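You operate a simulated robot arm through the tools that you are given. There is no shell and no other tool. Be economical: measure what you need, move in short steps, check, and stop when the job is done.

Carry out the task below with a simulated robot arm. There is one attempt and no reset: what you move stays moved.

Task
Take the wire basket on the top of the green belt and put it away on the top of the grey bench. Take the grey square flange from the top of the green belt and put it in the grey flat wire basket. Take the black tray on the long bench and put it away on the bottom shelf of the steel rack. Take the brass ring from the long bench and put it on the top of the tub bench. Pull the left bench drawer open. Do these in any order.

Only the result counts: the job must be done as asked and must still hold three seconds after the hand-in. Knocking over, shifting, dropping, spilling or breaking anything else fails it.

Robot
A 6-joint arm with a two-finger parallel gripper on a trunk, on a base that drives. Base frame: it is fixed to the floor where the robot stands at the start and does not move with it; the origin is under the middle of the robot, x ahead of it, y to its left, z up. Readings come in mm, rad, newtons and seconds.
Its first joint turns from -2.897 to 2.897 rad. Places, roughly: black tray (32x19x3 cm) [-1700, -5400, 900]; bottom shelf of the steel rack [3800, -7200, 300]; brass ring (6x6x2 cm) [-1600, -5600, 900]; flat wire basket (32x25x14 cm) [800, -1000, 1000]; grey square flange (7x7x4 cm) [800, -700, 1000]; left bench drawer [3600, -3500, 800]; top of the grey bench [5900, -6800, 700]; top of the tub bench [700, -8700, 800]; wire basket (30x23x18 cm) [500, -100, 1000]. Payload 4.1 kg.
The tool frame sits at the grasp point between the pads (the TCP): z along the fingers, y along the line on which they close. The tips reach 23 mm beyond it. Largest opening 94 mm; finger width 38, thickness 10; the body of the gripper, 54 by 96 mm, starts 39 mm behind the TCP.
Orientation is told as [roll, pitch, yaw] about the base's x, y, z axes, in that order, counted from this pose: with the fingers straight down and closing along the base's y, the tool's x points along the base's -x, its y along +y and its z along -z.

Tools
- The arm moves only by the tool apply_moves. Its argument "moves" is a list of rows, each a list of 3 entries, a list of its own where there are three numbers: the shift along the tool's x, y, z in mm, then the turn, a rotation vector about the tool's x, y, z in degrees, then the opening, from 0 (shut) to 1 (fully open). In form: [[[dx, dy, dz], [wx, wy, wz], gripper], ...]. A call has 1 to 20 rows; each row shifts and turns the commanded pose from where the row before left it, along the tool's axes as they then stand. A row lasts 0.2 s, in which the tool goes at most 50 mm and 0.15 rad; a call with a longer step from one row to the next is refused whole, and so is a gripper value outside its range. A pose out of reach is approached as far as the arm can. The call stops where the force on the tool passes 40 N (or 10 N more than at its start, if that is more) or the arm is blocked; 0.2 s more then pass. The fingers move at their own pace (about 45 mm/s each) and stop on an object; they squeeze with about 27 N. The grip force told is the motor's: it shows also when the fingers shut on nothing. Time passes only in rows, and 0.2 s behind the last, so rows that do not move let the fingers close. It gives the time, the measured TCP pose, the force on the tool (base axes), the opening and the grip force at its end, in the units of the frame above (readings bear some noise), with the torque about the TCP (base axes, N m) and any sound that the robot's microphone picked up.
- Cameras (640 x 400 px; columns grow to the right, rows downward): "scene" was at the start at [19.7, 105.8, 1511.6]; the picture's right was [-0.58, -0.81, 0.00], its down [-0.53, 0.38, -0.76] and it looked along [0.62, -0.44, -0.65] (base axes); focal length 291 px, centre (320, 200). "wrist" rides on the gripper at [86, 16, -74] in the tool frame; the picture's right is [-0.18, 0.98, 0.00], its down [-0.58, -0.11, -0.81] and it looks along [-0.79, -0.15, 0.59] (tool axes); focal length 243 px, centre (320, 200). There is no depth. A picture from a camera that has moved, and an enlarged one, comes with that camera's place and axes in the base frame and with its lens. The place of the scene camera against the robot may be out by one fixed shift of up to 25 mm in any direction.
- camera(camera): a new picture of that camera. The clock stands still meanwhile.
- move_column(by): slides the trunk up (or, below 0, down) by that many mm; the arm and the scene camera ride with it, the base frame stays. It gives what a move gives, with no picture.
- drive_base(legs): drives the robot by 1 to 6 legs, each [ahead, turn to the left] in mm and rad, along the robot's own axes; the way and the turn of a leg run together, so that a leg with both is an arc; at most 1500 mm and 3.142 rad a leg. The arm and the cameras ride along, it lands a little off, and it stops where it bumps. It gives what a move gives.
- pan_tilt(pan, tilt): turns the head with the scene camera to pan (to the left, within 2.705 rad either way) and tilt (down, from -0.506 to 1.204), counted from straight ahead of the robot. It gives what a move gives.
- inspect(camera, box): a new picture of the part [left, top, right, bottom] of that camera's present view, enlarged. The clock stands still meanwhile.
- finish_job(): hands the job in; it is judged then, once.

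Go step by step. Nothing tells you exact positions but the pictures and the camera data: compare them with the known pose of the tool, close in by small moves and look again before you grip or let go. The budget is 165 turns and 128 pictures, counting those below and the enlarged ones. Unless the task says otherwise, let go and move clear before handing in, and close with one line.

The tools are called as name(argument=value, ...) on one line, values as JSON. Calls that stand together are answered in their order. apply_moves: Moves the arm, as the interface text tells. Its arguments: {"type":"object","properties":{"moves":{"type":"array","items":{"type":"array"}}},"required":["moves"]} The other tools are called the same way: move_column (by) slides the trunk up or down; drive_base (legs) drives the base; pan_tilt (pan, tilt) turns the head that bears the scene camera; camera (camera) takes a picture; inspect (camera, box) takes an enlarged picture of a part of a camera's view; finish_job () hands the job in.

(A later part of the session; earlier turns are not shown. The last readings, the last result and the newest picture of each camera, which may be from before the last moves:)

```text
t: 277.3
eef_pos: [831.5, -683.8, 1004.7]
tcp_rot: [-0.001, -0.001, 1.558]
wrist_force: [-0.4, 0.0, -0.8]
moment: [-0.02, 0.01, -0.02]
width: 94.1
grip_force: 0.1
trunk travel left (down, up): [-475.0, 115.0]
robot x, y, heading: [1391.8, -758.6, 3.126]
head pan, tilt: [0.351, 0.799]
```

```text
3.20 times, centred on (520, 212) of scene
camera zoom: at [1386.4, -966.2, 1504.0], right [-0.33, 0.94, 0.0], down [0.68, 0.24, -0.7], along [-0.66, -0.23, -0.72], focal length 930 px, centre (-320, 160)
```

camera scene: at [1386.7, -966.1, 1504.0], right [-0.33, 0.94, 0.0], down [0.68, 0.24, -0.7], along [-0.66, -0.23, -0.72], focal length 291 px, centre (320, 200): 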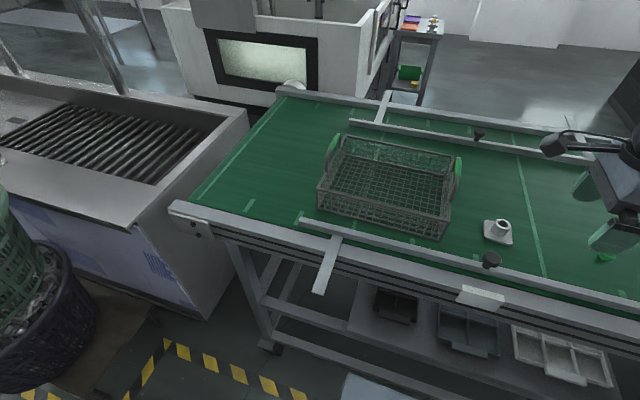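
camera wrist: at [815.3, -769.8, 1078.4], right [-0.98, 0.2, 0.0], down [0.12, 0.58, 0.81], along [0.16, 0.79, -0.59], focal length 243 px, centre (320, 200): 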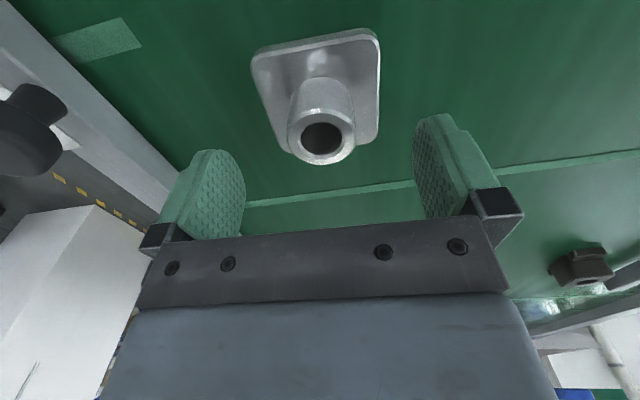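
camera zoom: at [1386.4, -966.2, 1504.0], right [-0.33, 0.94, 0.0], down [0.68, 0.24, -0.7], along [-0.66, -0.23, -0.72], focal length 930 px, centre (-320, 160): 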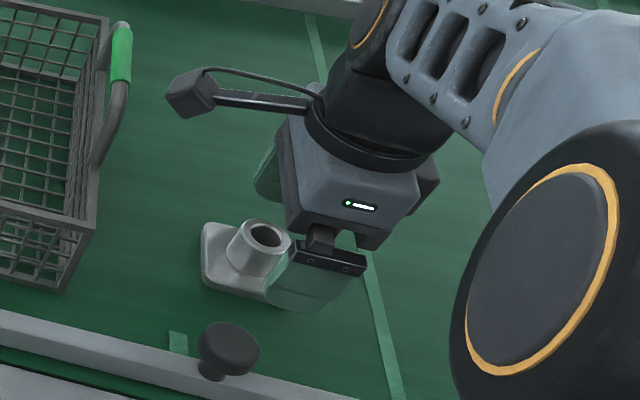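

Triangulated from two views, the hub top is at (829, −697, 986). I'll shift 13 mm, descend, and check before closing.

apply_moves(moves=[[[13, 2, 0], [0, 0, 0], 1], [[0, 0, 17], [0, 0, 0], 1], [[0, 0, 0], [0, 0, 0], 1]])

camera(camera="wrist")

inspect(camera="scene", box=[420, 150, 620, 275])

```text
t: 278.1
eef_pos: [831.1, -697.0, 987.2]
tcp_rot: [0.0, 0.0, 1.559]
wrist_force: [0.3, -0.1, 0.3]
moment: [0.02, -0.02, 0.03]
width: 93.9
grip_force: 0.1
trunk travel left (down, up): [-475.0, 115.0]
robot x, y, heading: [1394.7, -759.7, 3.13]
head pan, tilt: [0.351, 0.799]
```

```text
59 pictures are left
camera wrist: at [814.7, -783.7, 1062.8], right [-0.98, 0.2, 0.0], down [0.12, 0.58, 0.81], along [0.16, 0.79, -0.59], focal length 243 px, centre (320, 200)
```

wrist: 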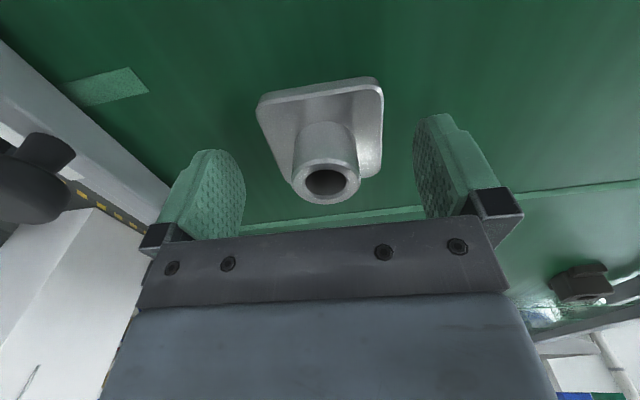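

```text
3.20 times, centred on (520, 212) of scene
camera zoom: at [1386.6, -966.0, 1504.0], right [-0.33, 0.94, 0.0], down [0.68, 0.24, -0.7], along [-0.66, -0.23, -0.72], focal length 930 px, centre (-320, 160)
```

zoom: 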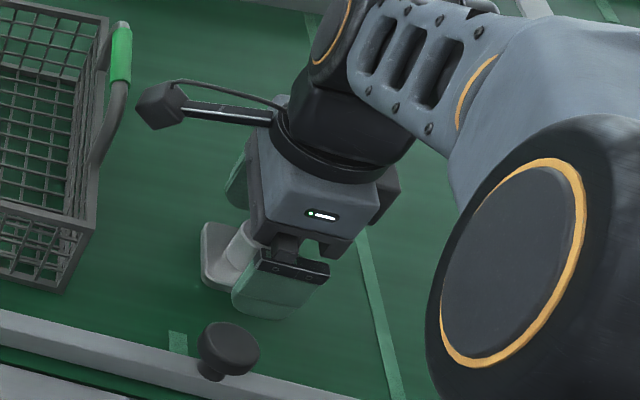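

The hub is centred between the pads. I'll close and lift.

apply_moves(moves=[[[3, 2, 0], [0, 0, 0], 1], [[0, 0, 0], [0, 0, 0], 0], [[0, 0, 0], [0, 0, 0], 0], [[0, 0, 0], [0, 0, 0], 0], [[0, 0, 0], [0, 0, 0], 0], [[0, 0, 0], [0, 0, 0], 0]])

apply_moves(moves=[[[0, 0, -15], [0, 0, 0], 0], [[0, 0, -45], [0, 0, 0], 0], [[0, 0, -45], [0, 0, 0], 0], [[0, 0, -45], [0, 0, 0], 0], [[0, 0, -45], [0, 0, 0], 0], [[0, 0, 0], [0, 0, 0], 0]])

camera(camera="wrist")

camera(camera="scene")

```text
t: 279.5
eef_pos: [829.4, -700.7, 988.4]
tcp_rot: [-0.002, -0.001, 1.558]
wrist_force: [0.4, -0.3, -0.7]
moment: [0.0, 0.01, -0.02]
width: 32.9
grip_force: 26.7
trunk travel left (down, up): [-475.0, 115.0]
robot x, y, heading: [1393.7, -758.6, 3.127]
head pan, tilt: [0.351, 0.799]
```

```text
t: 280.9
eef_pos: [831.1, -697.5, 1182.8]
tcp_rot: [-0.001, 0.001, 1.559]
wrist_force: [0.0, 0.6, -1.3]
moment: [0.01, 0.02, 0.03]
width: 33.1
grip_force: 26.9
trunk travel left (down, up): [-475.0, 115.0]
robot x, y, heading: [1393.8, -761.5, 3.124]
head pan, tilt: [0.351, 0.799]
```

```text
57 pictures are left
camera wrist: at [814.3, -783.5, 1257.7], right [-0.98, 0.2, 0.0], down [0.11, 0.58, 0.81], along [0.16, 0.79, -0.59], focal length 243 px, centre (320, 200)
```

wrist: 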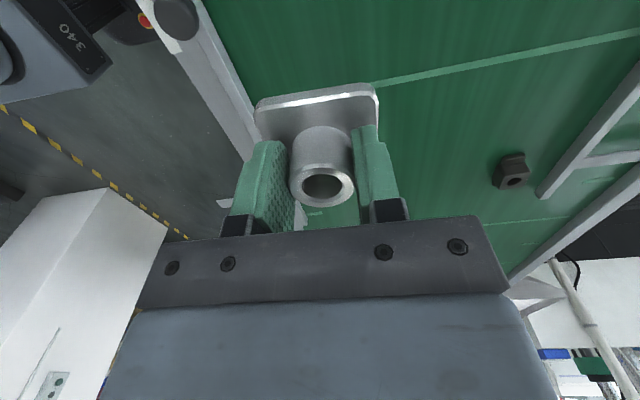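

```text
56 pictures are left
camera scene: at [1386.7, -966.1, 1503.9], right [-0.33, 0.94, 0.0], down [0.68, 0.24, -0.7], along [-0.66, -0.23, -0.72], focal length 291 px, centre (320, 200)
```

scene: 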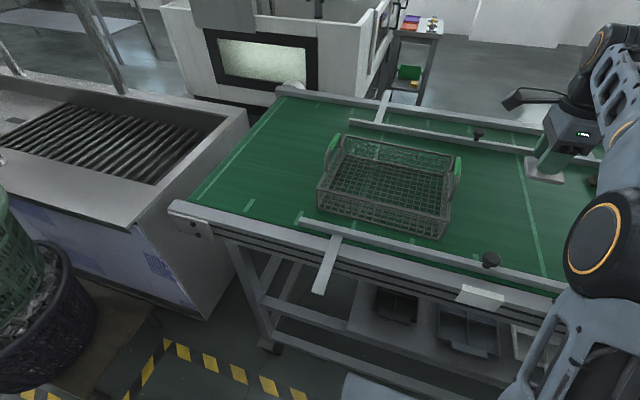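

The flange is held. The flat basket's centre is about (775, −982); I'll carry the flange over it.

apply_moves(moves=[[[40, 6, 0], [0, 0, 0], 0], [[41, 6, 0], [0, 0, 0], 0], [[41, 6, 0], [0, 0, 0], 0], [[41, 6, 0], [0, 0, 0], 0], [[41, 6, 0], [0, 0, 0], 0], [[41, 5, 0], [0, 0, 0], 0], [[41, 5, 0], [0, 0, 0], 0], [[0, 0, 40], [0, 0, 0], 0], [[0, 0, 20], [0, 0, 0], 0], [[0, 0, 0], [0, 0, 0], 0]])

camera(camera="wrist")

inspect(camera="scene", box=[280, 80, 520, 260])

```text
t: 283.1
eef_pos: [800.9, -978.3, 1113.9]
tcp_rot: [-0.002, -0.002, 1.559]
wrist_force: [0.7, 0.3, -1.6]
moment: [0.01, -0.02, 0.0]
width: 33.0
grip_force: 27.4
out of reach, approached as far as the arm can: row 7
trunk travel left (down, up): [-475.0, 115.0]
robot x, y, heading: [1392.8, -760.0, 3.124]
head pan, tilt: [0.351, 0.799]
```

```text
55 pictures are left
camera wrist: at [785.3, -1064.5, 1188.4], right [-0.98, 0.2, 0.0], down [0.12, 0.58, 0.81], along [0.16, 0.79, -0.59], focal length 243 px, centre (320, 200)
```

wrist: 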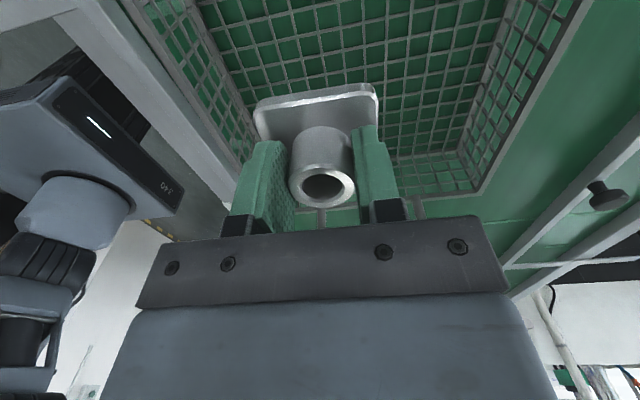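

```text
2.22 times, centred on (400, 170) of scene
camera zoom: at [1386.5, -966.4, 1503.9], right [-0.33, 0.94, 0.0], down [0.68, 0.24, -0.7], along [-0.66, -0.23, -0.72], focal length 646 px, centre (142, 267)
```

zoom: 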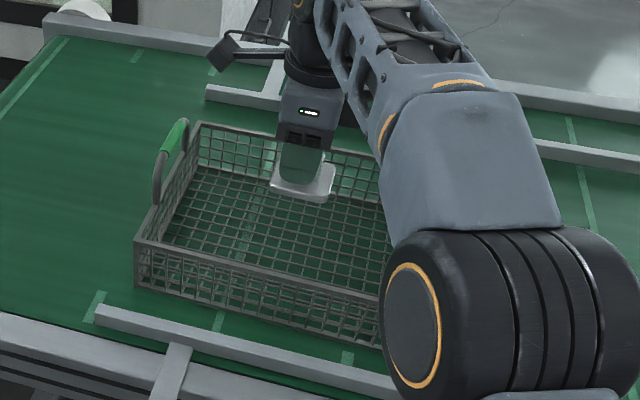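

The flange is above the basket's middle. I'll lower it to the basket floor.

apply_moves(moves=[[[0, 0, 40], [0, 0, 0], 0], [[0, 0, 40], [0, 0, 0], 0], [[0, 0, 20], [0, 0, 0], 0], [[0, 0, 8], [0, 0, 0], 0], [[0, 0, 4], [0, 0, 0], 0], [[0, 0, 4], [0, 0, 0], 0], [[0, 0, 0], [0, 0, 0], 0]])

camera(camera="wrist")

```text
t: 284.7
eef_pos: [801.1, -979.9, 995.7]
tcp_rot: [-0.003, 0.0, 1.557]
wrist_force: [0.1, 0.2, -1.9]
moment: [0.01, -0.03, 0.04]
width: 33.0
grip_force: 27.5
trunk travel left (down, up): [-475.0, 115.0]
robot x, y, heading: [1396.4, -761.1, 3.128]
head pan, tilt: [0.351, 0.799]
```

```text
53 pictures are left
camera wrist: at [784.7, -1065.4, 1071.1], right [-0.98, 0.2, 0.0], down [0.12, 0.58, 0.81], along [0.16, 0.79, -0.59], focal length 243 px, centre (320, 200)
```

wrist: 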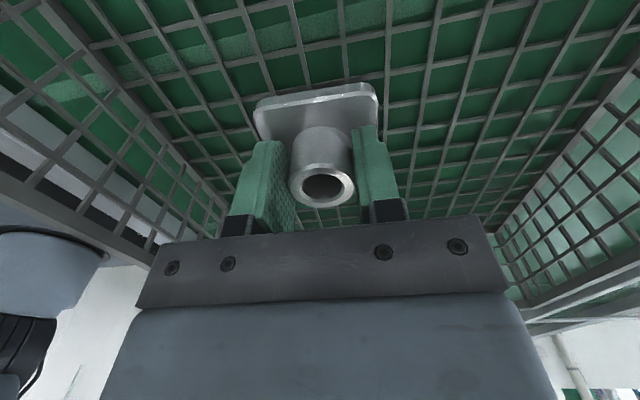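

apply_moves(moves=[[[0, 0, 3], [0, 0, 0], 0], [[0, 0, 3], [0, 0, 0], 0], [[0, 0, 3], [0, 0, 0], 0], [[0, 0, 0], [0, 0, 0], 0]])

```text
t: 285.7
eef_pos: [800.8, -979.2, 989.4]
tcp_rot: [0.004, 0.003, 1.559]
wrist_force: [-5.1, -1.0, 17.2]
moment: [0.05, -0.02, -0.07]
width: 33.5
grip_force: 26.7
trunk travel left (down, up): [-475.0, 115.0]
robot x, y, heading: [1392.0, -757.2, 3.123]
head pan, tilt: [0.351, 0.799]
```

The flange touches the basket floor. I'll open, rise and check.

apply_moves(moves=[[[0, 0, -2], [0, 0, 0], 0.6], [[0, 0, 0], [0, 0, 0], 0.6], [[0, 0, 0], [0, 0, 0], 0.6], [[0, 0, -20], [0, 0, 0], 0.6], [[0, 0, -45], [0, 0, 0], 0.6], [[0, 0, -45], [0, 0, 0], 0.6], [[0, 0, -45], [0, 0, 0], 0.6], [[0, 0, -45], [0, 0, 0], 0.6], [[-30, -35, 0], [0, 0, 0], 0.6], [[-35, -35, 0], [0, 0, 0], 0.6], [[-35, -35, 0], [0, 0, 0], 0.6], [[-35, -35, 0], [0, 0, 0], 0.6]])

camera(camera="scene")

```text
t: 288.3
eef_pos: [950.1, -839.9, 1185.2]
tcp_rot: [0.0, 0.002, 1.558]
wrist_force: [-0.5, -0.1, 0.7]
moment: [0.02, -0.01, 0.02]
width: 56.3
grip_force: 0.0
out of reach, approached as far as the arm can: row 8
trunk travel left (down, up): [-475.0, 115.0]
robot x, y, heading: [1396.0, -761.3, 3.124]
head pan, tilt: [0.351, 0.799]
```

```text
52 pictures are left
camera scene: at [1387.5, -965.7, 1504.0], right [-0.33, 0.94, 0.0], down [0.68, 0.24, -0.7], along [-0.66, -0.23, -0.72], focal length 291 px, centre (320, 200)
```

scene: 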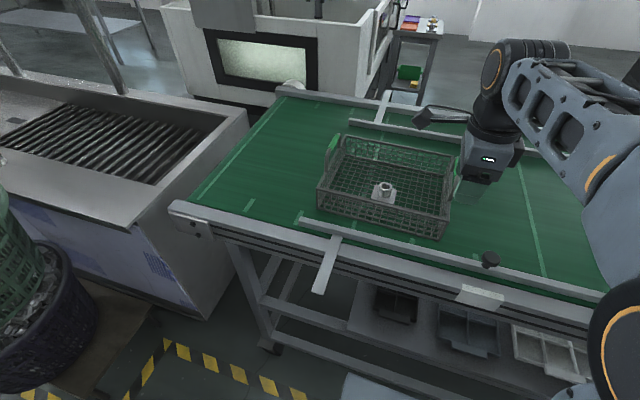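

The flange is in the flat basket. Next the long bench: I'll back off and drive down the lane to y≈−4000.

drive_base(legs=[[-850, 0], [0, 1.588], [1500, 0], [1500, 0]])

```text
t: 310.8
eef_pos: [2285.6, -4221.2, 1185.9]
tcp_rot: [-0.001, 0.0, 3.125]
wrist_force: [0.6, -0.3, -0.4]
moment: [-0.02, 0.0, -0.01]
width: 56.5
grip_force: 0.0
trunk travel left (down, up): [-475.0, 115.0]
robot x, y, heading: [2204.3, -3773.2, -1.593]
head pan, tilt: [0.351, 0.799]
```

drive_base(legs=[[0, 0.02], [1300, 0], [1300, 0], [1130, 0], [0, -1.57]])

pan_tilt(pan=0.0, tilt=0.4)

camera(camera="scene")

```text
t: 332.9
eef_pos: [1763.1, -7535.4, 1185.6]
tcp_rot: [-0.005, 0.001, 1.541]
wrist_force: [0.0, 0.6, 0.1]
moment: [-0.01, -0.02, 0.01]
width: 56.3
grip_force: 0.1
trunk travel left (down, up): [-475.0, 115.0]
robot x, y, heading: [2209.8, -7465.6, 3.103]
head pan, tilt: [0.351, 0.799]
```

```text
t: 333.8
eef_pos: [1763.6, -7534.6, 1185.3]
tcp_rot: [-0.002, -0.001, 1.539]
wrist_force: [-0.2, -0.1, -0.3]
moment: [-0.02, 0.0, 0.0]
width: 56.6
grip_force: 0.0
trunk travel left (down, up): [-475.0, 115.0]
robot x, y, heading: [2211.2, -7460.2, 3.107]
head pan, tilt: [0.0, 0.4]
```

```text
51 pictures are left
camera scene: at [2182.7, -7640.6, 1539.0], right [0.03, 1.0, 0.0], down [0.39, -0.01, -0.92], along [-0.92, 0.03, -0.39], focal length 291 px, centre (320, 200)
```

scene: 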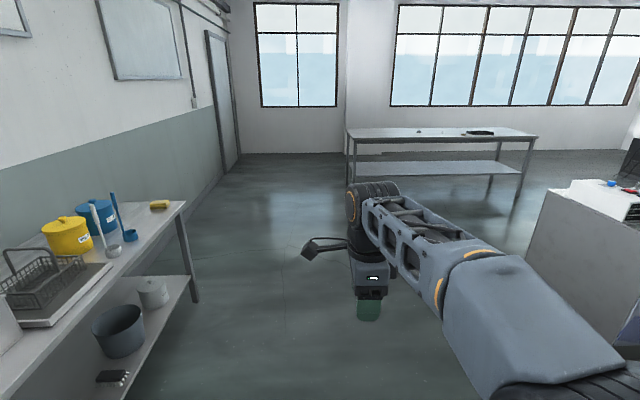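

The way along y≈−7450 is clear. I'll drive to the long bench's near side and face it near the ring and tray.

drive_base(legs=[[0, 0.03], [1500, 0], [1500, 0], [0, -1.56], [1500, 0], [300, 0]])

pan_tilt(pan=1.2, tilt=0.6)

camera(camera="scene")

```text
t: 361.4
eef_pos: [-758.6, -5192.1, 1184.9]
tcp_rot: [-0.001, 0.0, -0.081]
wrist_force: [0.2, -0.7, 0.3]
moment: [0.0, 0.0, -0.02]
width: 56.5
grip_force: 0.1
trunk travel left (down, up): [-475.0, 115.0]
robot x, y, heading: [-707.7, -5640.5, 1.488]
head pan, tilt: [0.0, 0.4]
```

```text
t: 362.8
eef_pos: [-757.9, -5191.7, 1184.9]
tcp_rot: [-0.002, 0.0, -0.08]
wrist_force: [-0.4, 1.1, -0.2]
moment: [0.01, 0.04, 0.01]
width: 56.4
grip_force: 0.1
trunk travel left (down, up): [-475.0, 115.0]
robot x, y, heading: [-706.8, -5639.9, 1.486]
head pan, tilt: [1.201, 0.6]
```

```text
50 pictures are left
camera scene: at [-948.3, -5659.4, 1520.8], right [0.44, 0.9, 0.0], down [0.51, -0.25, -0.83], along [-0.74, 0.36, -0.56], focal length 291 px, centre (320, 200)
```

scene: 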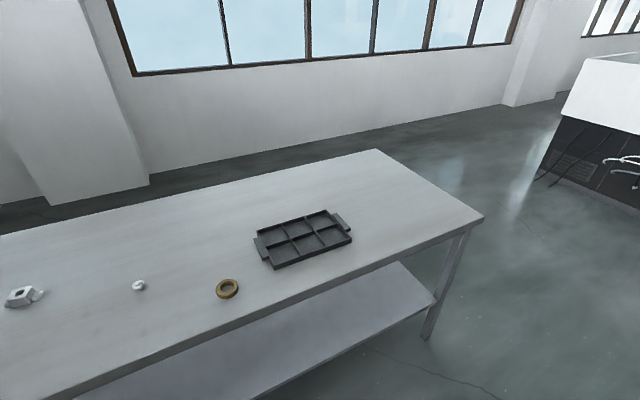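

The ring is at about (−1523, −5662) and the compartment tray at (−1610, −5398). I'll face the bench and come closer for the ring.

drive_base(legs=[[0, 1.655], [250, 0]])

pan_tilt(pan=0.3, tilt=0.85)

camera(camera="scene")

camera(camera="wrist")

```text
t: 368.5
eef_pos: [-1401.3, -5708.8, 1185.3]
tcp_rot: [-0.001, 0.001, 1.548]
wrist_force: [0.6, -0.3, 0.7]
moment: [-0.02, -0.01, 0.01]
width: 56.3
grip_force: 0.0
trunk travel left (down, up): [-475.0, 115.0]
robot x, y, heading: [-952.1, -5632.2, 3.117]
head pan, tilt: [1.201, 0.6]
```

```text
t: 369.7
eef_pos: [-1401.3, -5707.7, 1185.1]
tcp_rot: [-0.001, 0.0, 1.549]
wrist_force: [-0.8, 0.2, 0.5]
moment: [-0.02, -0.01, -0.01]
width: 56.5
grip_force: 0.1
trunk travel left (down, up): [-475.0, 115.0]
robot x, y, heading: [-954.9, -5631.2, 3.115]
head pan, tilt: [0.3, 0.85]
```

```text
49 pictures are left
camera scene: at [-963.3, -5834.2, 1499.9], right [-0.27, 0.96, 0.0], down [0.72, 0.2, -0.66], along [-0.64, -0.18, -0.75], focal length 291 px, centre (320, 200)
```

scene: 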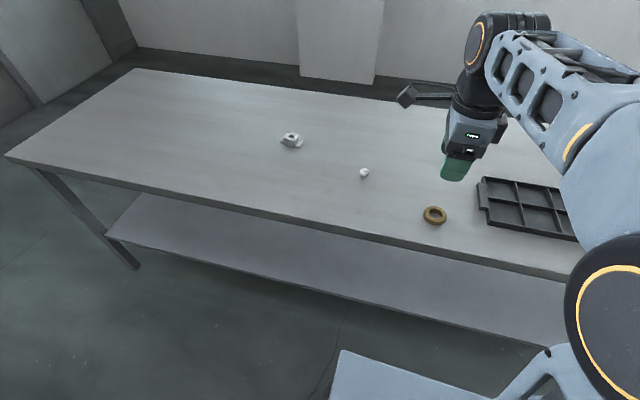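

```text
48 pictures are left
camera wrist: at [-1418.0, -5793.9, 1260.1], right [-0.98, 0.21, 0.0], down [0.12, 0.58, 0.81], along [0.17, 0.79, -0.59], focal length 243 px, centre (320, 200)
```

wrist: 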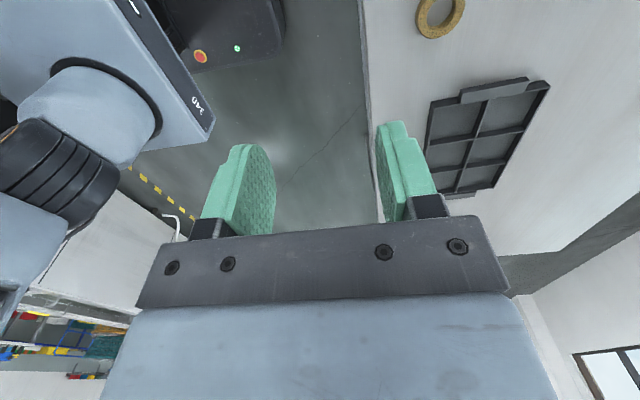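

Ring at about (−1533, −5660), bench top ≈ 890. I'll move above it and lower partway.

apply_moves(moves=[[[-11, 33, 20], [0, 0, 0], 1], [[-11, 33, 30], [0, 0, 0], 1], [[-11, 33, 30], [0, 0, 0], 1], [[-12, 33, 30], [0, 0, 0], 1], [[0, 0, 30], [0, 0, 0], 1]])

camera(camera="wrist")

```text
t: 370.9
eef_pos: [-1534.5, -5662.7, 1045.8]
tcp_rot: [0.0, 0.0, 1.547]
wrist_force: [-0.3, -0.8, 0.4]
moment: [-0.03, 0.02, 0.0]
width: 93.8
grip_force: 0.1
trunk travel left (down, up): [-475.0, 115.0]
robot x, y, heading: [-953.9, -5635.1, 3.119]
head pan, tilt: [0.3, 0.85]
```

```text
47 pictures are left
camera wrist: at [-1552.4, -5748.7, 1120.2], right [-0.98, 0.21, 0.0], down [0.12, 0.58, 0.81], along [0.17, 0.79, -0.59], focal length 243 px, centre (320, 200)
```

wrist: 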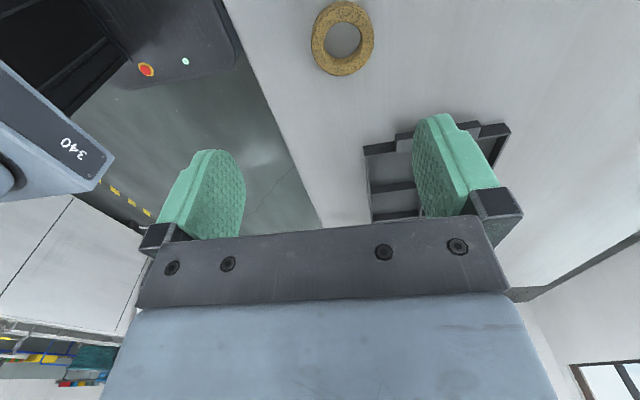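

The second view puts the ring at (−1552, −5648) with the bench at about 845. I'll correct and go lower.

apply_moves(moves=[[[-15, 17, 20], [0, 0, 0], 1], [[0, 0, 40], [0, 0, 0], 1], [[0, 0, 40], [0, 0, 0], 1]])

camera(camera="wrist")

```text
t: 371.7
eef_pos: [-1546.5, -5646.2, 943.1]
tcp_rot: [0.0, 0.001, 1.547]
wrist_force: [0.0, 0.1, 0.4]
moment: [0.03, -0.02, -0.06]
width: 93.9
grip_force: 0.1
trunk travel left (down, up): [-475.0, 115.0]
robot x, y, heading: [-953.0, -5630.9, 3.119]
head pan, tilt: [0.3, 0.85]
```

```text
46 pictures are left
camera wrist: at [-1563.3, -5731.3, 1017.8], right [-0.98, 0.21, 0.0], down [0.12, 0.58, 0.81], along [0.17, 0.79, -0.59], focal length 243 px, centre (320, 200)
```

wrist: 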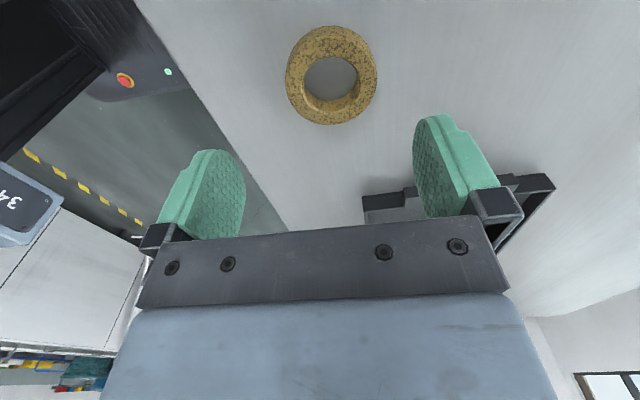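

apply_moves(moves=[[[2, 5, 0], [0, 0, 0], 1], [[0, 0, 40], [0, 0, 0], 1], [[0, 0, 25], [0, 0, 0], 1], [[0, 0, 5], [0, 0, 0], 1], [[0, 0, 0], [0, 0, 0], 1]])

camera(camera="wrist")

```text
t: 372.9
eef_pos: [-1552.3, -5647.8, 875.7]
tcp_rot: [-0.002, -0.001, 1.549]
wrist_force: [-0.6, -0.4, -0.8]
moment: [0.02, -0.03, -0.01]
width: 93.7
grip_force: 0.0
trunk travel left (down, up): [-475.0, 115.0]
robot x, y, heading: [-954.1, -5635.0, 3.116]
head pan, tilt: [0.3, 0.85]
```

```text
45 pictures are left
camera wrist: at [-1569.9, -5732.8, 949.2], right [-0.98, 0.21, 0.0], down [0.12, 0.58, 0.81], along [0.17, 0.79, -0.59], focal length 243 px, centre (320, 200)
```

wrist: 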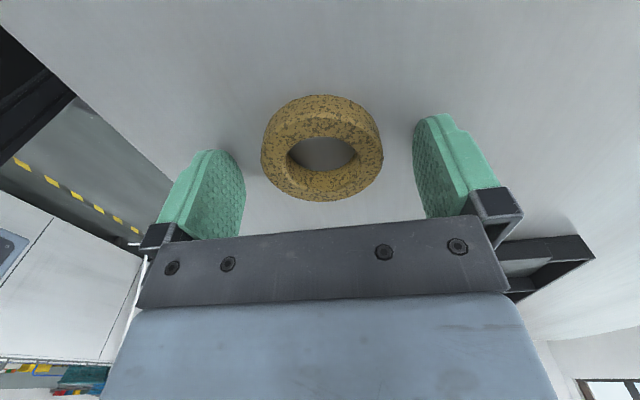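

apply_moves(moves=[[[0, 0, 4], [0, 0, 0], 1], [[0, 0, 0], [0, 0, 0], 0], [[0, 0, 0], [0, 0, 0], 0], [[0, 0, 0], [0, 0, 0], 0], [[0, 0, 0], [0, 0, 0], 0], [[0, 0, -10], [0, 0, 0], 0], [[0, 0, -45], [0, 0, 0], 0], [[0, 0, -45], [0, 0, 0], 0], [[0, 0, -45], [0, 0, 0], 0], [[0, 0, -45], [0, 0, 0], 0], [[0, 0, -45], [0, 0, 0], 0], [[0, -45, -45], [0, 0, 0], 0]])

camera(camera="wrist")

```text
refused: row 12 steps farther than a row can; nothing moved
```

```text
44 pictures are left
camera wrist: at [-1569.9, -5732.8, 949.2], right [-0.98, 0.21, 0.0], down [0.12, 0.58, 0.81], along [0.17, 0.79, -0.59], focal length 243 px, centre (320, 200)
```

wrist: 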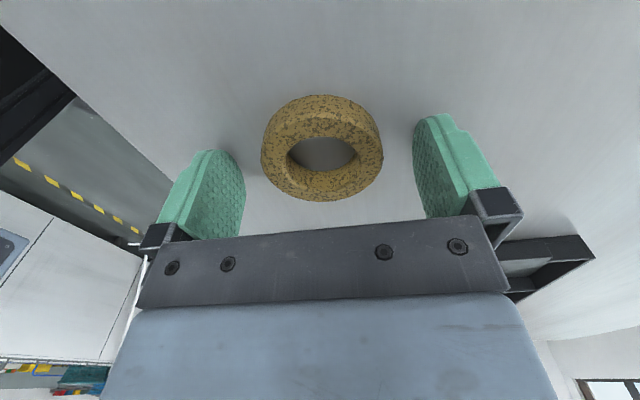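

The last step was too long, so nothing moved. I repeat it with shorter steps.

apply_moves(moves=[[[0, 0, 4], [0, 0, 0], 1], [[0, 0, 0], [0, 0, 0], 0], [[0, 0, 0], [0, 0, 0], 0], [[0, 0, 0], [0, 0, 0], 0], [[0, 0, 0], [0, 0, 0], 0], [[0, 0, -10], [0, 0, 0], 0], [[0, 0, -45], [0, 0, 0], 0], [[0, 0, -45], [0, 0, 0], 0], [[0, 0, -45], [0, 0, 0], 0], [[0, 0, -45], [0, 0, 0], 0], [[0, 0, -45], [0, 0, 0], 0], [[0, -30, -35], [0, 0, 0], 0], [[0, -45, 0], [0, 0, 0], 0]])

camera(camera="wrist")

```text
t: 375.7
eef_pos: [-1477.4, -5646.2, 1142.8]
tcp_rot: [0.0, 0.0, 1.549]
wrist_force: [0.3, 0.2, -2.1]
moment: [-0.01, 0.0, -0.01]
width: 59.0
grip_force: 26.9
trunk travel left (down, up): [-475.0, 115.0]
robot x, y, heading: [-953.8, -5634.1, 3.116]
head pan, tilt: [0.3, 0.85]
```

```text
43 pictures are left
camera wrist: at [-1494.3, -5732.6, 1217.2], right [-0.98, 0.21, 0.0], down [0.12, 0.58, 0.81], along [0.17, 0.79, -0.59], focal length 243 px, centre (320, 200)
```

wrist: 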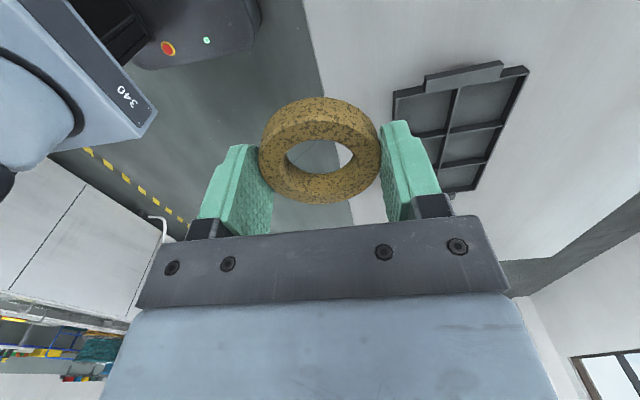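

The ring is held. I'll drive to the tub bench and look for free space on its top.

drive_base(legs=[[-400, 0], [0, 1.6], [1000, 0], [900, 0], [0, 0.8]])

pan_tilt(pan=0.1, tilt=0.4)

camera(camera="scene")

```text
t: 393.2
eef_pos: [-123.2, -7867.0, 1141.9]
tcp_rot: [-0.002, 0.0, -2.327]
wrist_force: [-0.1, -0.4, -2.7]
moment: [-0.01, 0.0, 0.0]
width: 58.8
grip_force: 27.4
trunk travel left (down, up): [-475.0, 115.0]
robot x, y, heading: [-523.6, -7527.0, -0.76]
head pan, tilt: [0.3, 0.85]
```

```text
t: 394.1
eef_pos: [-122.9, -7866.9, 1142.1]
tcp_rot: [-0.002, 0.0, -2.327]
wrist_force: [-0.6, -0.5, -1.9]
moment: [0.02, 0.0, 0.0]
width: 59.0
grip_force: 27.2
trunk travel left (down, up): [-475.0, 115.0]
robot x, y, heading: [-519.9, -7527.0, -0.759]
head pan, tilt: [0.099, 0.4]
```

```text
42 pictures are left
camera scene: at [-365.0, -7432.8, 1539.0], right [-0.61, -0.79, 0.0], down [-0.31, 0.24, -0.92], along [0.73, -0.56, -0.39], focal length 291 px, centre (320, 200)
```

scene: 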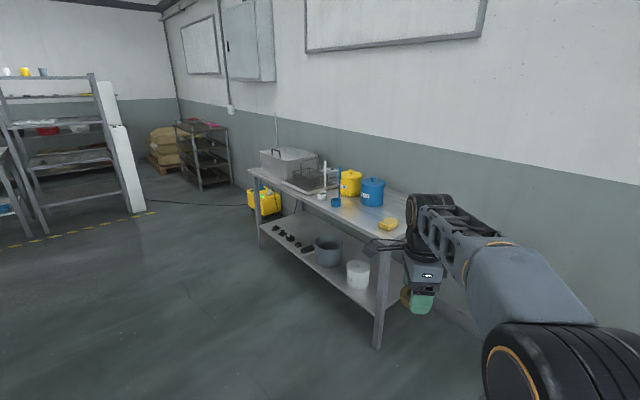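

The tub bench spans x≈440–1950 with front at y≈−8490. I'll drive in front of its free stretch near x≈690 and look down at the top.

drive_base(legs=[[0, 0.4], [1290, 0], [0, -1.21]])

pan_tilt(pan=0.35, tilt=0.75)

camera(camera="scene")

camera(camera="wrist")

```text
t: 404.7
eef_pos: [742.0, -8458.1, 1142.4]
tcp_rot: [-0.002, 0.0, -3.059]
wrist_force: [-0.7, -0.6, -2.8]
moment: [0.01, -0.02, -0.02]
width: 58.7
grip_force: 27.3
trunk travel left (down, up): [-475.0, 115.0]
robot x, y, heading: [673.4, -7940.2, -1.491]
head pan, tilt: [0.099, 0.4]
```

```text
t: 405.5
eef_pos: [740.6, -8459.7, 1141.8]
tcp_rot: [-0.003, 0.001, -3.058]
wrist_force: [-0.9, -0.1, -1.4]
moment: [0.0, -0.01, -0.04]
width: 58.7
grip_force: 26.9
trunk travel left (down, up): [-475.0, 115.0]
robot x, y, heading: [672.0, -7939.9, -1.492]
head pan, tilt: [0.351, 0.75]
```

```text
41 pictures are left
camera scene: at [879.1, -7954.6, 1508.0], right [-0.91, -0.42, 0.0], down [-0.28, 0.62, -0.73], along [0.31, -0.67, -0.68], focal length 291 px, centre (320, 200)
```

scene: 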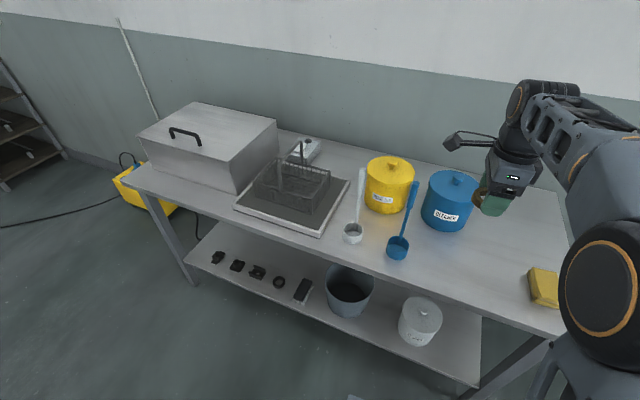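

```text
40 pictures are left
camera wrist: at [829.8, -8468.4, 1216.5], right [-0.1, -0.99, 0.0], down [-0.59, 0.06, 0.81], along [-0.8, 0.08, -0.59], focal length 243 px, centre (320, 200)
```

wrist: 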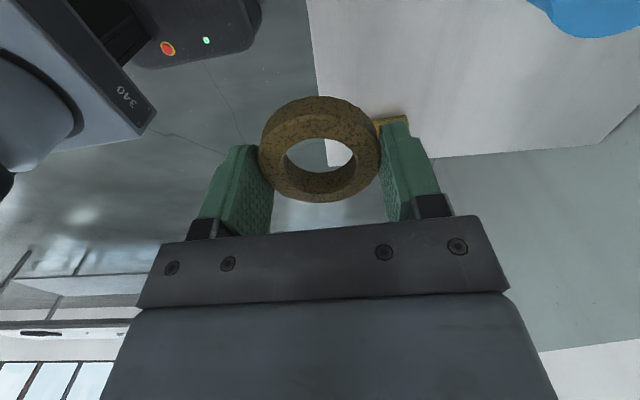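

Free spot between the sponge and the blue tub: (640, −8560). I'll carry the ring over there and lower partway.

apply_moves(moves=[[[-36, 30, 0], [0, 0, 0], 0], [[-36, 30, 0], [0, 0, 0], 0], [[-37, 31, 0], [0, 0, 0], 0], [[0, 0, 45], [0, 0, 0], 0], [[0, 0, 45], [0, 0, 0], 0], [[0, 0, 45], [0, 0, 0], 0], [[0, 0, 45], [0, 0, 0], 0], [[0, 0, 45], [0, 0, 0], 0], [[0, 0, 0], [0, 0, 0], 0]])

camera(camera="wrist")

camera(camera="scene")

```text
t: 407.5
eef_pos: [641.2, -8561.6, 917.9]
tcp_rot: [-0.002, 0.001, -3.058]
wrist_force: [-0.4, -0.9, -2.5]
moment: [-0.01, -0.01, -0.01]
width: 58.8
grip_force: 26.9
trunk travel left (down, up): [-475.0, 115.0]
robot x, y, heading: [671.5, -7941.7, -1.493]
head pan, tilt: [0.351, 0.75]
```

```text
39 pictures are left
camera wrist: at [729.5, -8570.4, 992.7], right [-0.1, -0.99, 0.0], down [-0.59, 0.06, 0.81], along [-0.8, 0.08, -0.59], focal length 243 px, centre (320, 200)
```

wrist: 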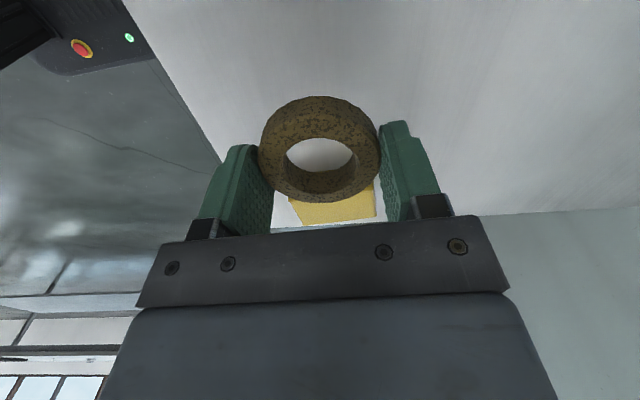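

```text
38 pictures are left
camera scene: at [879.1, -7954.8, 1508.0], right [-0.91, -0.42, 0.0], down [-0.28, 0.62, -0.73], along [0.31, -0.66, -0.68], focal length 291 px, centre (320, 200)
```

scene: 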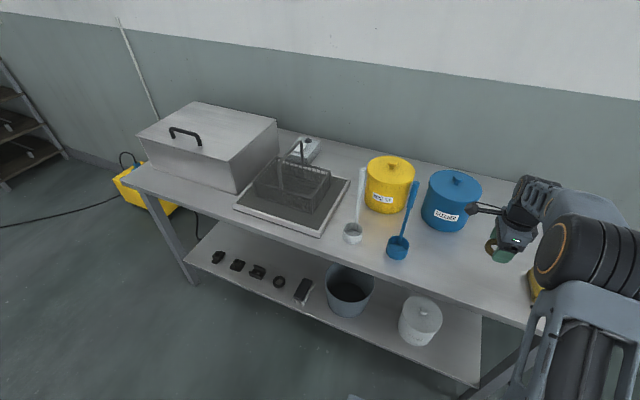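

Clear of tub and sponge. I'll lower until contact.

apply_moves(moves=[[[0, 0, 35], [0, 0, 0], 0], [[0, 0, 20], [0, 0, 0], 0], [[0, 0, 8], [0, 0, 0], 0], [[0, 0, 5], [0, 0, 0], 0], [[0, 0, 5], [0, 0, 0], 0], [[0, 0, 4], [0, 0, 0], 0], [[0, 0, 0], [0, 0, 0], 0]])

```text
t: 409.1
eef_pos: [640.3, -8558.2, 841.0]
tcp_rot: [-0.003, 0.001, -3.057]
wrist_force: [-0.1, 0.1, -3.4]
moment: [0.0, 0.03, 0.01]
width: 58.5
grip_force: 27.1
trunk travel left (down, up): [-475.0, 115.0]
robot x, y, heading: [670.8, -7941.5, -1.489]
head pan, tilt: [0.351, 0.75]
```

apply_moves(moves=[[[0, 0, 5], [0, 0, 0], 0], [[0, 0, 4], [0, 0, 0], 0], [[0, 0, 4], [0, 0, 0], 0], [[0, 0, 0], [0, 0, 0], 0]])

inspect(camera="scene", box=[430, 190, 590, 315])

```text
t: 410.1
eef_pos: [639.0, -8560.2, 825.9]
tcp_rot: [-0.001, 0.0, -3.058]
wrist_force: [0.3, 0.4, -2.2]
moment: [-0.03, -0.01, -0.02]
width: 59.2
grip_force: 26.9
trunk travel left (down, up): [-475.0, 115.0]
robot x, y, heading: [674.1, -7940.4, -1.497]
head pan, tilt: [0.351, 0.75]
```

```text
3.20 times, centred on (510, 252) of scene
camera zoom: at [879.1, -7954.6, 1507.9], right [-0.91, -0.42, 0.0], down [-0.28, 0.62, -0.73], along [0.31, -0.66, -0.68], focal length 930 px, centre (-288, 32)
```

zoom: 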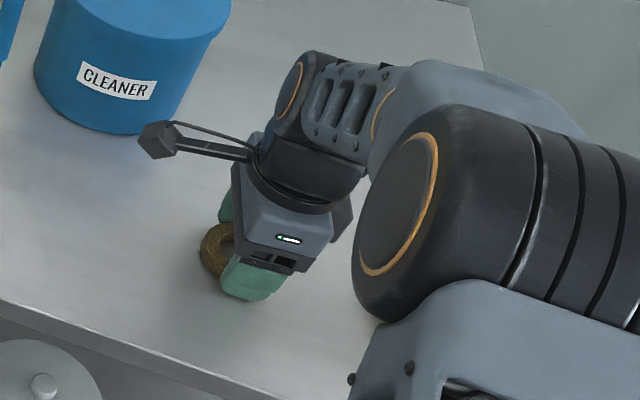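

apply_moves(moves=[[[0, 0, 4], [0, 0, 0], 0], [[0, 0, 4], [0, 0, 0], 0], [[0, 0, 4], [0, 0, 0], 0], [[0, 0, 4], [0, 0, 0], 0], [[0, 0, 0], [0, 0, 0], 0]])

```text
t: 410.9
eef_pos: [641.1, -8561.1, 823.5]
tcp_rot: [0.006, -0.002, -3.056]
wrist_force: [-0.9, 11.7, 19.4]
moment: [1.07, -0.29, 0.2]
width: 59.1
grip_force: 27.4
trunk travel left (down, up): [-475.0, 115.0]
robot x, y, heading: [675.1, -7940.2, -1.492]
head pan, tilt: [0.351, 0.75]
stopped in row 4: the force on the tool passed its limit (the readings are from after the stop); the commanded pose is now the measured one
```

Contact at 823. I'll open partly and rise.

apply_moves(moves=[[[0, 0, 0], [0, 0, 0], 0.8], [[0, 0, 0], [0, 0, 0], 0.8], [[0, 0, 0], [0, 0, 0], 0.8], [[0, 0, -20], [0, 0, 0], 0.8], [[0, 0, -45], [0, 0, 0], 0.8], [[0, 0, -45], [0, 0, 0], 0.8], [[0, 0, -45], [0, 0, 0], 0.8], [[0, 0, -45], [0, 0, 0], 0.8], [[0, 0, -45], [0, 0, 0], 0.8], [[0, 0, -45], [0, 0, 0], 0.8], [[0, -45, 0], [0, 0, 0], 0.8], [[0, -45, 0], [0, 0, 0], 0.8], [[0, -45, 0], [0, 0, 0], 0.8]])

camera(camera="scene")

```text
t: 413.7
eef_pos: [632.0, -8427.2, 1113.0]
tcp_rot: [0.006, -0.002, -3.059]
wrist_force: [-0.4, 0.0, -0.1]
moment: [0.01, -0.02, 0.0]
width: 75.2
grip_force: 0.0
trunk travel left (down, up): [-475.0, 115.0]
robot x, y, heading: [673.9, -7943.0, -1.494]
head pan, tilt: [0.351, 0.75]
```

```text
36 pictures are left
camera scene: at [879.1, -7954.1, 1507.9], right [-0.91, -0.42, 0.0], down [-0.28, 0.62, -0.73], along [0.31, -0.66, -0.68], focal length 291 px, centre (320, 200)
```

scene: 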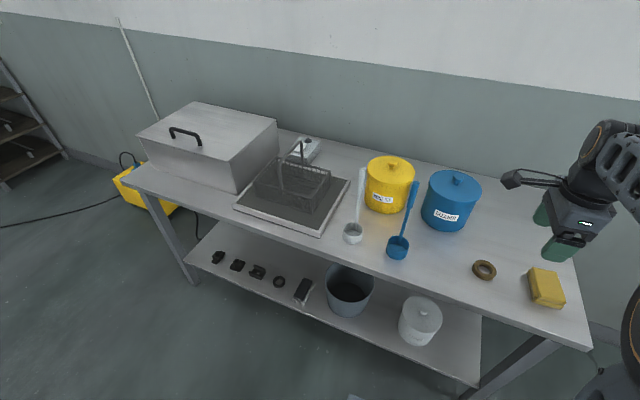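

The ring rests on the tub bench. Next I'll fetch the tray: back off, drive to the long bench, and turn the tool so fingers close sideways.

drive_base(legs=[[-400, 0], [0, -1.65], [1250, 0], [0, -1.57], [1050, 0], [1080, 0]])

apply_moves(moves=[[[0, 0, 0], [0, 0, -8.2], 1], [[0, 0, 0], [0, 0, -8.2], 1], [[0, 0, 0], [0, 0, -8.2], 1], [[0, 0, 0], [0, 0, -8.2], 1], [[0, 0, 0], [0, 0, -8.2], 1], [[0, 0, 0], [0, 0, -8.2], 1], [[0, 0, 0], [0, 0, -8.2], 1], [[0, 0, 0], [0, 0, -8.2], 1], [[0, 0, 0], [0, 0, -8.2], 1], [[0, 0, 0], [0, 0, -8.2], 1], [[0, 0, 0], [0, 0, -8.0], 1]])

```text
t: 440.2
eef_pos: [-478.8, -4872.6, 1115.3]
tcp_rot: [0.007, -0.001, -0.019]
wrist_force: [-0.4, -0.7, -0.1]
moment: [0.0, 0.0, 0.01]
width: 75.4
grip_force: 0.0
trunk travel left (down, up): [-475.0, 115.0]
robot x, y, heading: [-566.9, -5350.2, 1.554]
head pan, tilt: [0.351, 0.75]
```

```text
t: 442.6
eef_pos: [-478.3, -4874.7, 1113.7]
tcp_rot: [-0.001, -0.007, 1.557]
wrist_force: [-0.4, 0.4, 0.6]
moment: [-0.01, 0.03, -0.02]
width: 93.9
grip_force: 0.0
trunk travel left (down, up): [-475.0, 115.0]
robot x, y, heading: [-564.9, -5354.5, 1.55]
head pan, tilt: [0.351, 0.75]
```

drive_base(legs=[[0, 1.59], [370, 0]])

pan_tilt(pan=-0.3, tilt=0.85)

camera(camera="scene")

camera(camera="wrist")

```text
t: 448.8
eef_pos: [-1419.7, -5267.1, 1114.8]
tcp_rot: [-0.003, -0.005, 3.132]
wrist_force: [0.1, 1.2, 0.1]
moment: [0.01, 0.04, 0.0]
width: 93.8
grip_force: 0.1
trunk travel left (down, up): [-475.0, 115.0]
robot x, y, heading: [-933.3, -5352.9, 3.125]
head pan, tilt: [0.351, 0.75]
```

```text
t: 449.8
eef_pos: [-1419.0, -5265.8, 1114.2]
tcp_rot: [-0.001, -0.007, 3.132]
wrist_force: [0.5, -0.7, 0.0]
moment: [0.01, -0.02, -0.01]
width: 93.8
grip_force: 0.0
trunk travel left (down, up): [-475.0, 115.0]
robot x, y, heading: [-936.9, -5350.7, 3.124]
head pan, tilt: [-0.3, 0.85]
```

```text
35 pictures are left
camera scene: at [-942.5, -5505.3, 1499.9], right [0.31, 0.95, 0.0], down [0.72, -0.23, -0.66], along [-0.63, 0.2, -0.75], focal length 291 px, centre (320, 200)
```

scene: 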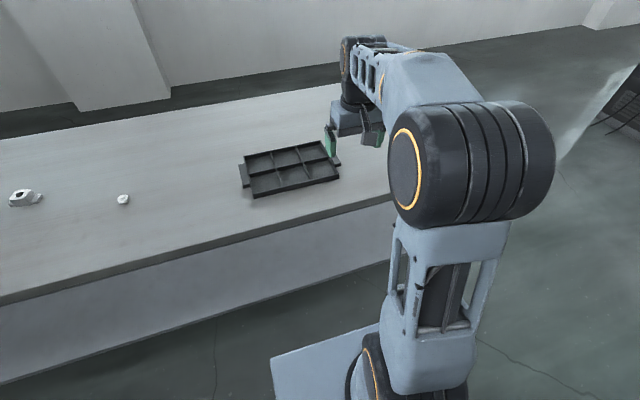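

```text
34 pictures are left
camera wrist: at [-1330.6, -5283.4, 1188.1], right [-0.19, -0.98, 0.0], down [-0.58, 0.11, 0.81], along [-0.79, 0.16, -0.59], focal length 243 px, centre (320, 200)
```

wrist: 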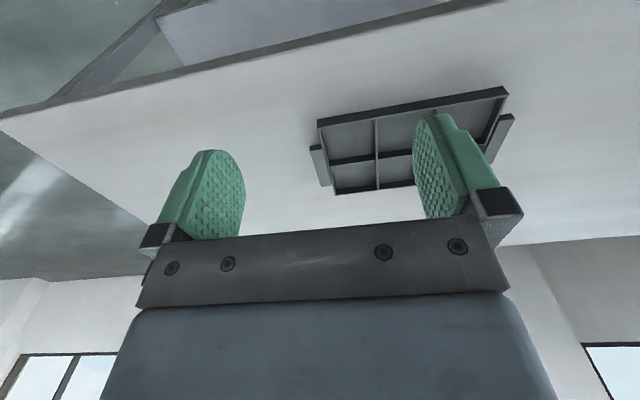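

The tray (near edge x≈−1553, y −5234..−5495) has a cross divider at y≈−5321 that I can pinch with a forward-tilted tool. I'll move near it and tilt 40°.

apply_moves(moves=[[[-38, 14, 25], [0, 0, 0], 0.6], [[-38, 14, 25], [0, 0, 0], 0.6], [[-38, 14, 25], [0, 0, 0], 0.6], [[-38, 13, 25], [0, 0, 0], 0.6], [[0, 0, 0], [0, -8, 0], 0.6], [[0, 0, 0], [0, -8, 0], 0.6], [[0, 0, 0], [0, -8, 0], 0.6], [[0, 0, 0], [0, -8, 0], 0.6], [[0, 0, 0], [0, -8, 0], 0.6]])

camera(camera="wrist")

```text
t: 451.8
eef_pos: [-1571.6, -5320.8, 1015.2]
tcp_rot: [-0.004, -0.705, 3.134]
wrist_force: [-0.1, -0.3, -0.2]
moment: [0.0, 0.02, 0.0]
width: 56.6
grip_force: 0.1
trunk travel left (down, up): [-475.0, 115.0]
robot x, y, heading: [-935.5, -5349.9, 3.128]
head pan, tilt: [-0.3, 0.85]
```

```text
33 pictures are left
camera wrist: at [-1456.3, -5337.5, 1016.0], right [-0.15, -0.98, 0.12], down [0.08, 0.11, 0.99], along [-0.99, 0.16, 0.06], focal length 243 px, centre (320, 200)
```

wrist: 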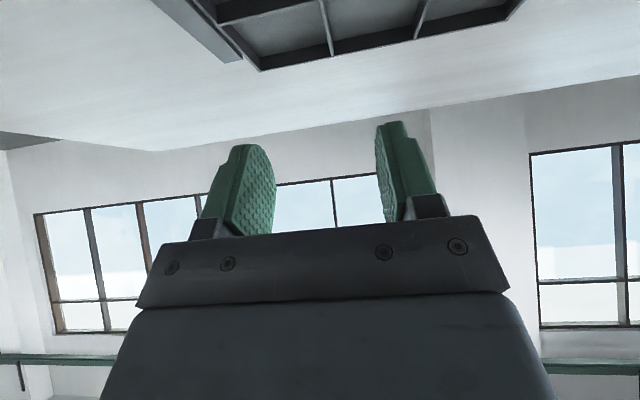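

Divider at y≈−5325. I'll descend along a vertical path to just above the rim and check.

apply_moves(moves=[[[16, 2, 29], [0, 0, 0], 0.6], [[16, 1, 29], [0, 0, 0], 0.6], [[15, 1, 29], [0, 0, 0], 0.6], [[0, 0, 0], [0, 0, 0], 0.6]])

camera(camera="wrist")

inspect(camera="scene", box=[220, 80, 420, 220])

```text
t: 452.8
eef_pos: [-1593.1, -5324.4, 917.2]
tcp_rot: [-0.001, -0.706, 3.134]
wrist_force: [0.4, 0.0, 0.1]
moment: [0.01, 0.01, -0.02]
width: 56.3
grip_force: 0.0
trunk travel left (down, up): [-475.0, 115.0]
robot x, y, heading: [-936.7, -5348.7, 3.127]
head pan, tilt: [-0.3, 0.85]
```

```text
32 pictures are left
camera wrist: at [-1478.6, -5340.5, 918.6], right [-0.15, -0.98, 0.12], down [0.08, 0.11, 0.99], along [-0.99, 0.16, 0.06], focal length 243 px, centre (320, 200)
```

wrist: 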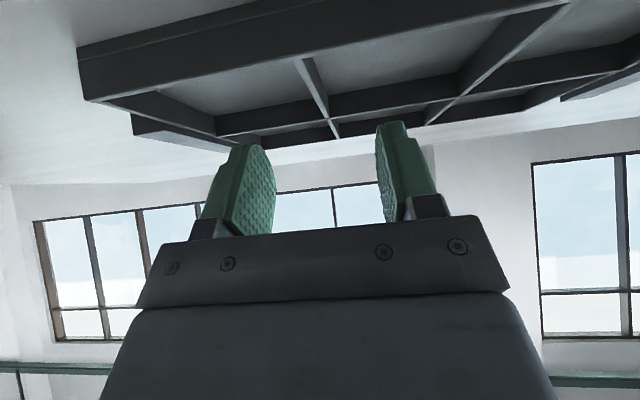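

```text
2.86 times, centred on (320, 150) of scene
camera zoom: at [-942.8, -5505.3, 1499.9], right [0.31, 0.95, 0.0], down [0.72, -0.23, -0.66], along [-0.63, 0.2, -0.75], focal length 831 px, centre (320, 343)
```

zoom: 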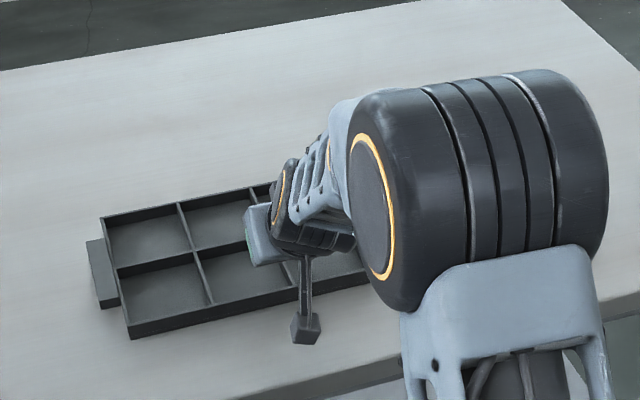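

The divider lies centred between the fingers. I'll descend the last 33 mm and check.

apply_moves(moves=[[[9, 0, 15], [0, 0, 0], 0.6], [[8, 0, 14], [0, 0, 0], 0.6], [[0, 0, 0], [0, 0, 0], 0.6]])

camera(camera="wrist")

```text
t: 453.6
eef_pos: [-1599.3, -5323.9, 886.0]
tcp_rot: [-0.002, -0.705, 3.132]
wrist_force: [-1.1, 0.0, 2.5]
moment: [-0.05, 0.04, -0.06]
width: 56.2
grip_force: 0.1
trunk travel left (down, up): [-475.0, 115.0]
robot x, y, heading: [-937.4, -5347.6, 3.133]
head pan, tilt: [-0.3, 0.85]
```

```text
30 pictures are left
camera wrist: at [-1484.0, -5340.5, 886.7], right [-0.15, -0.98, 0.12], down [0.08, 0.11, 0.99], along [-0.99, 0.16, 0.06], focal length 243 px, centre (320, 200)
```

wrist: 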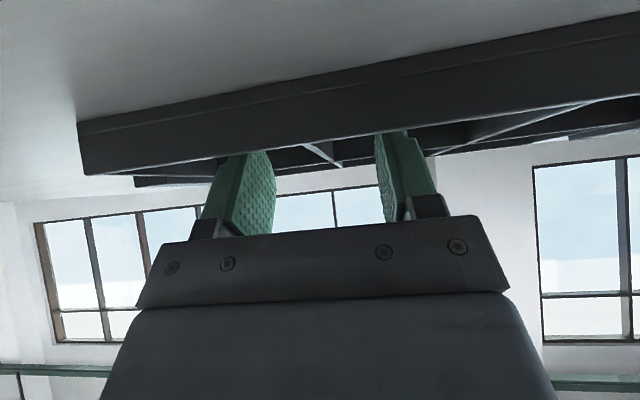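

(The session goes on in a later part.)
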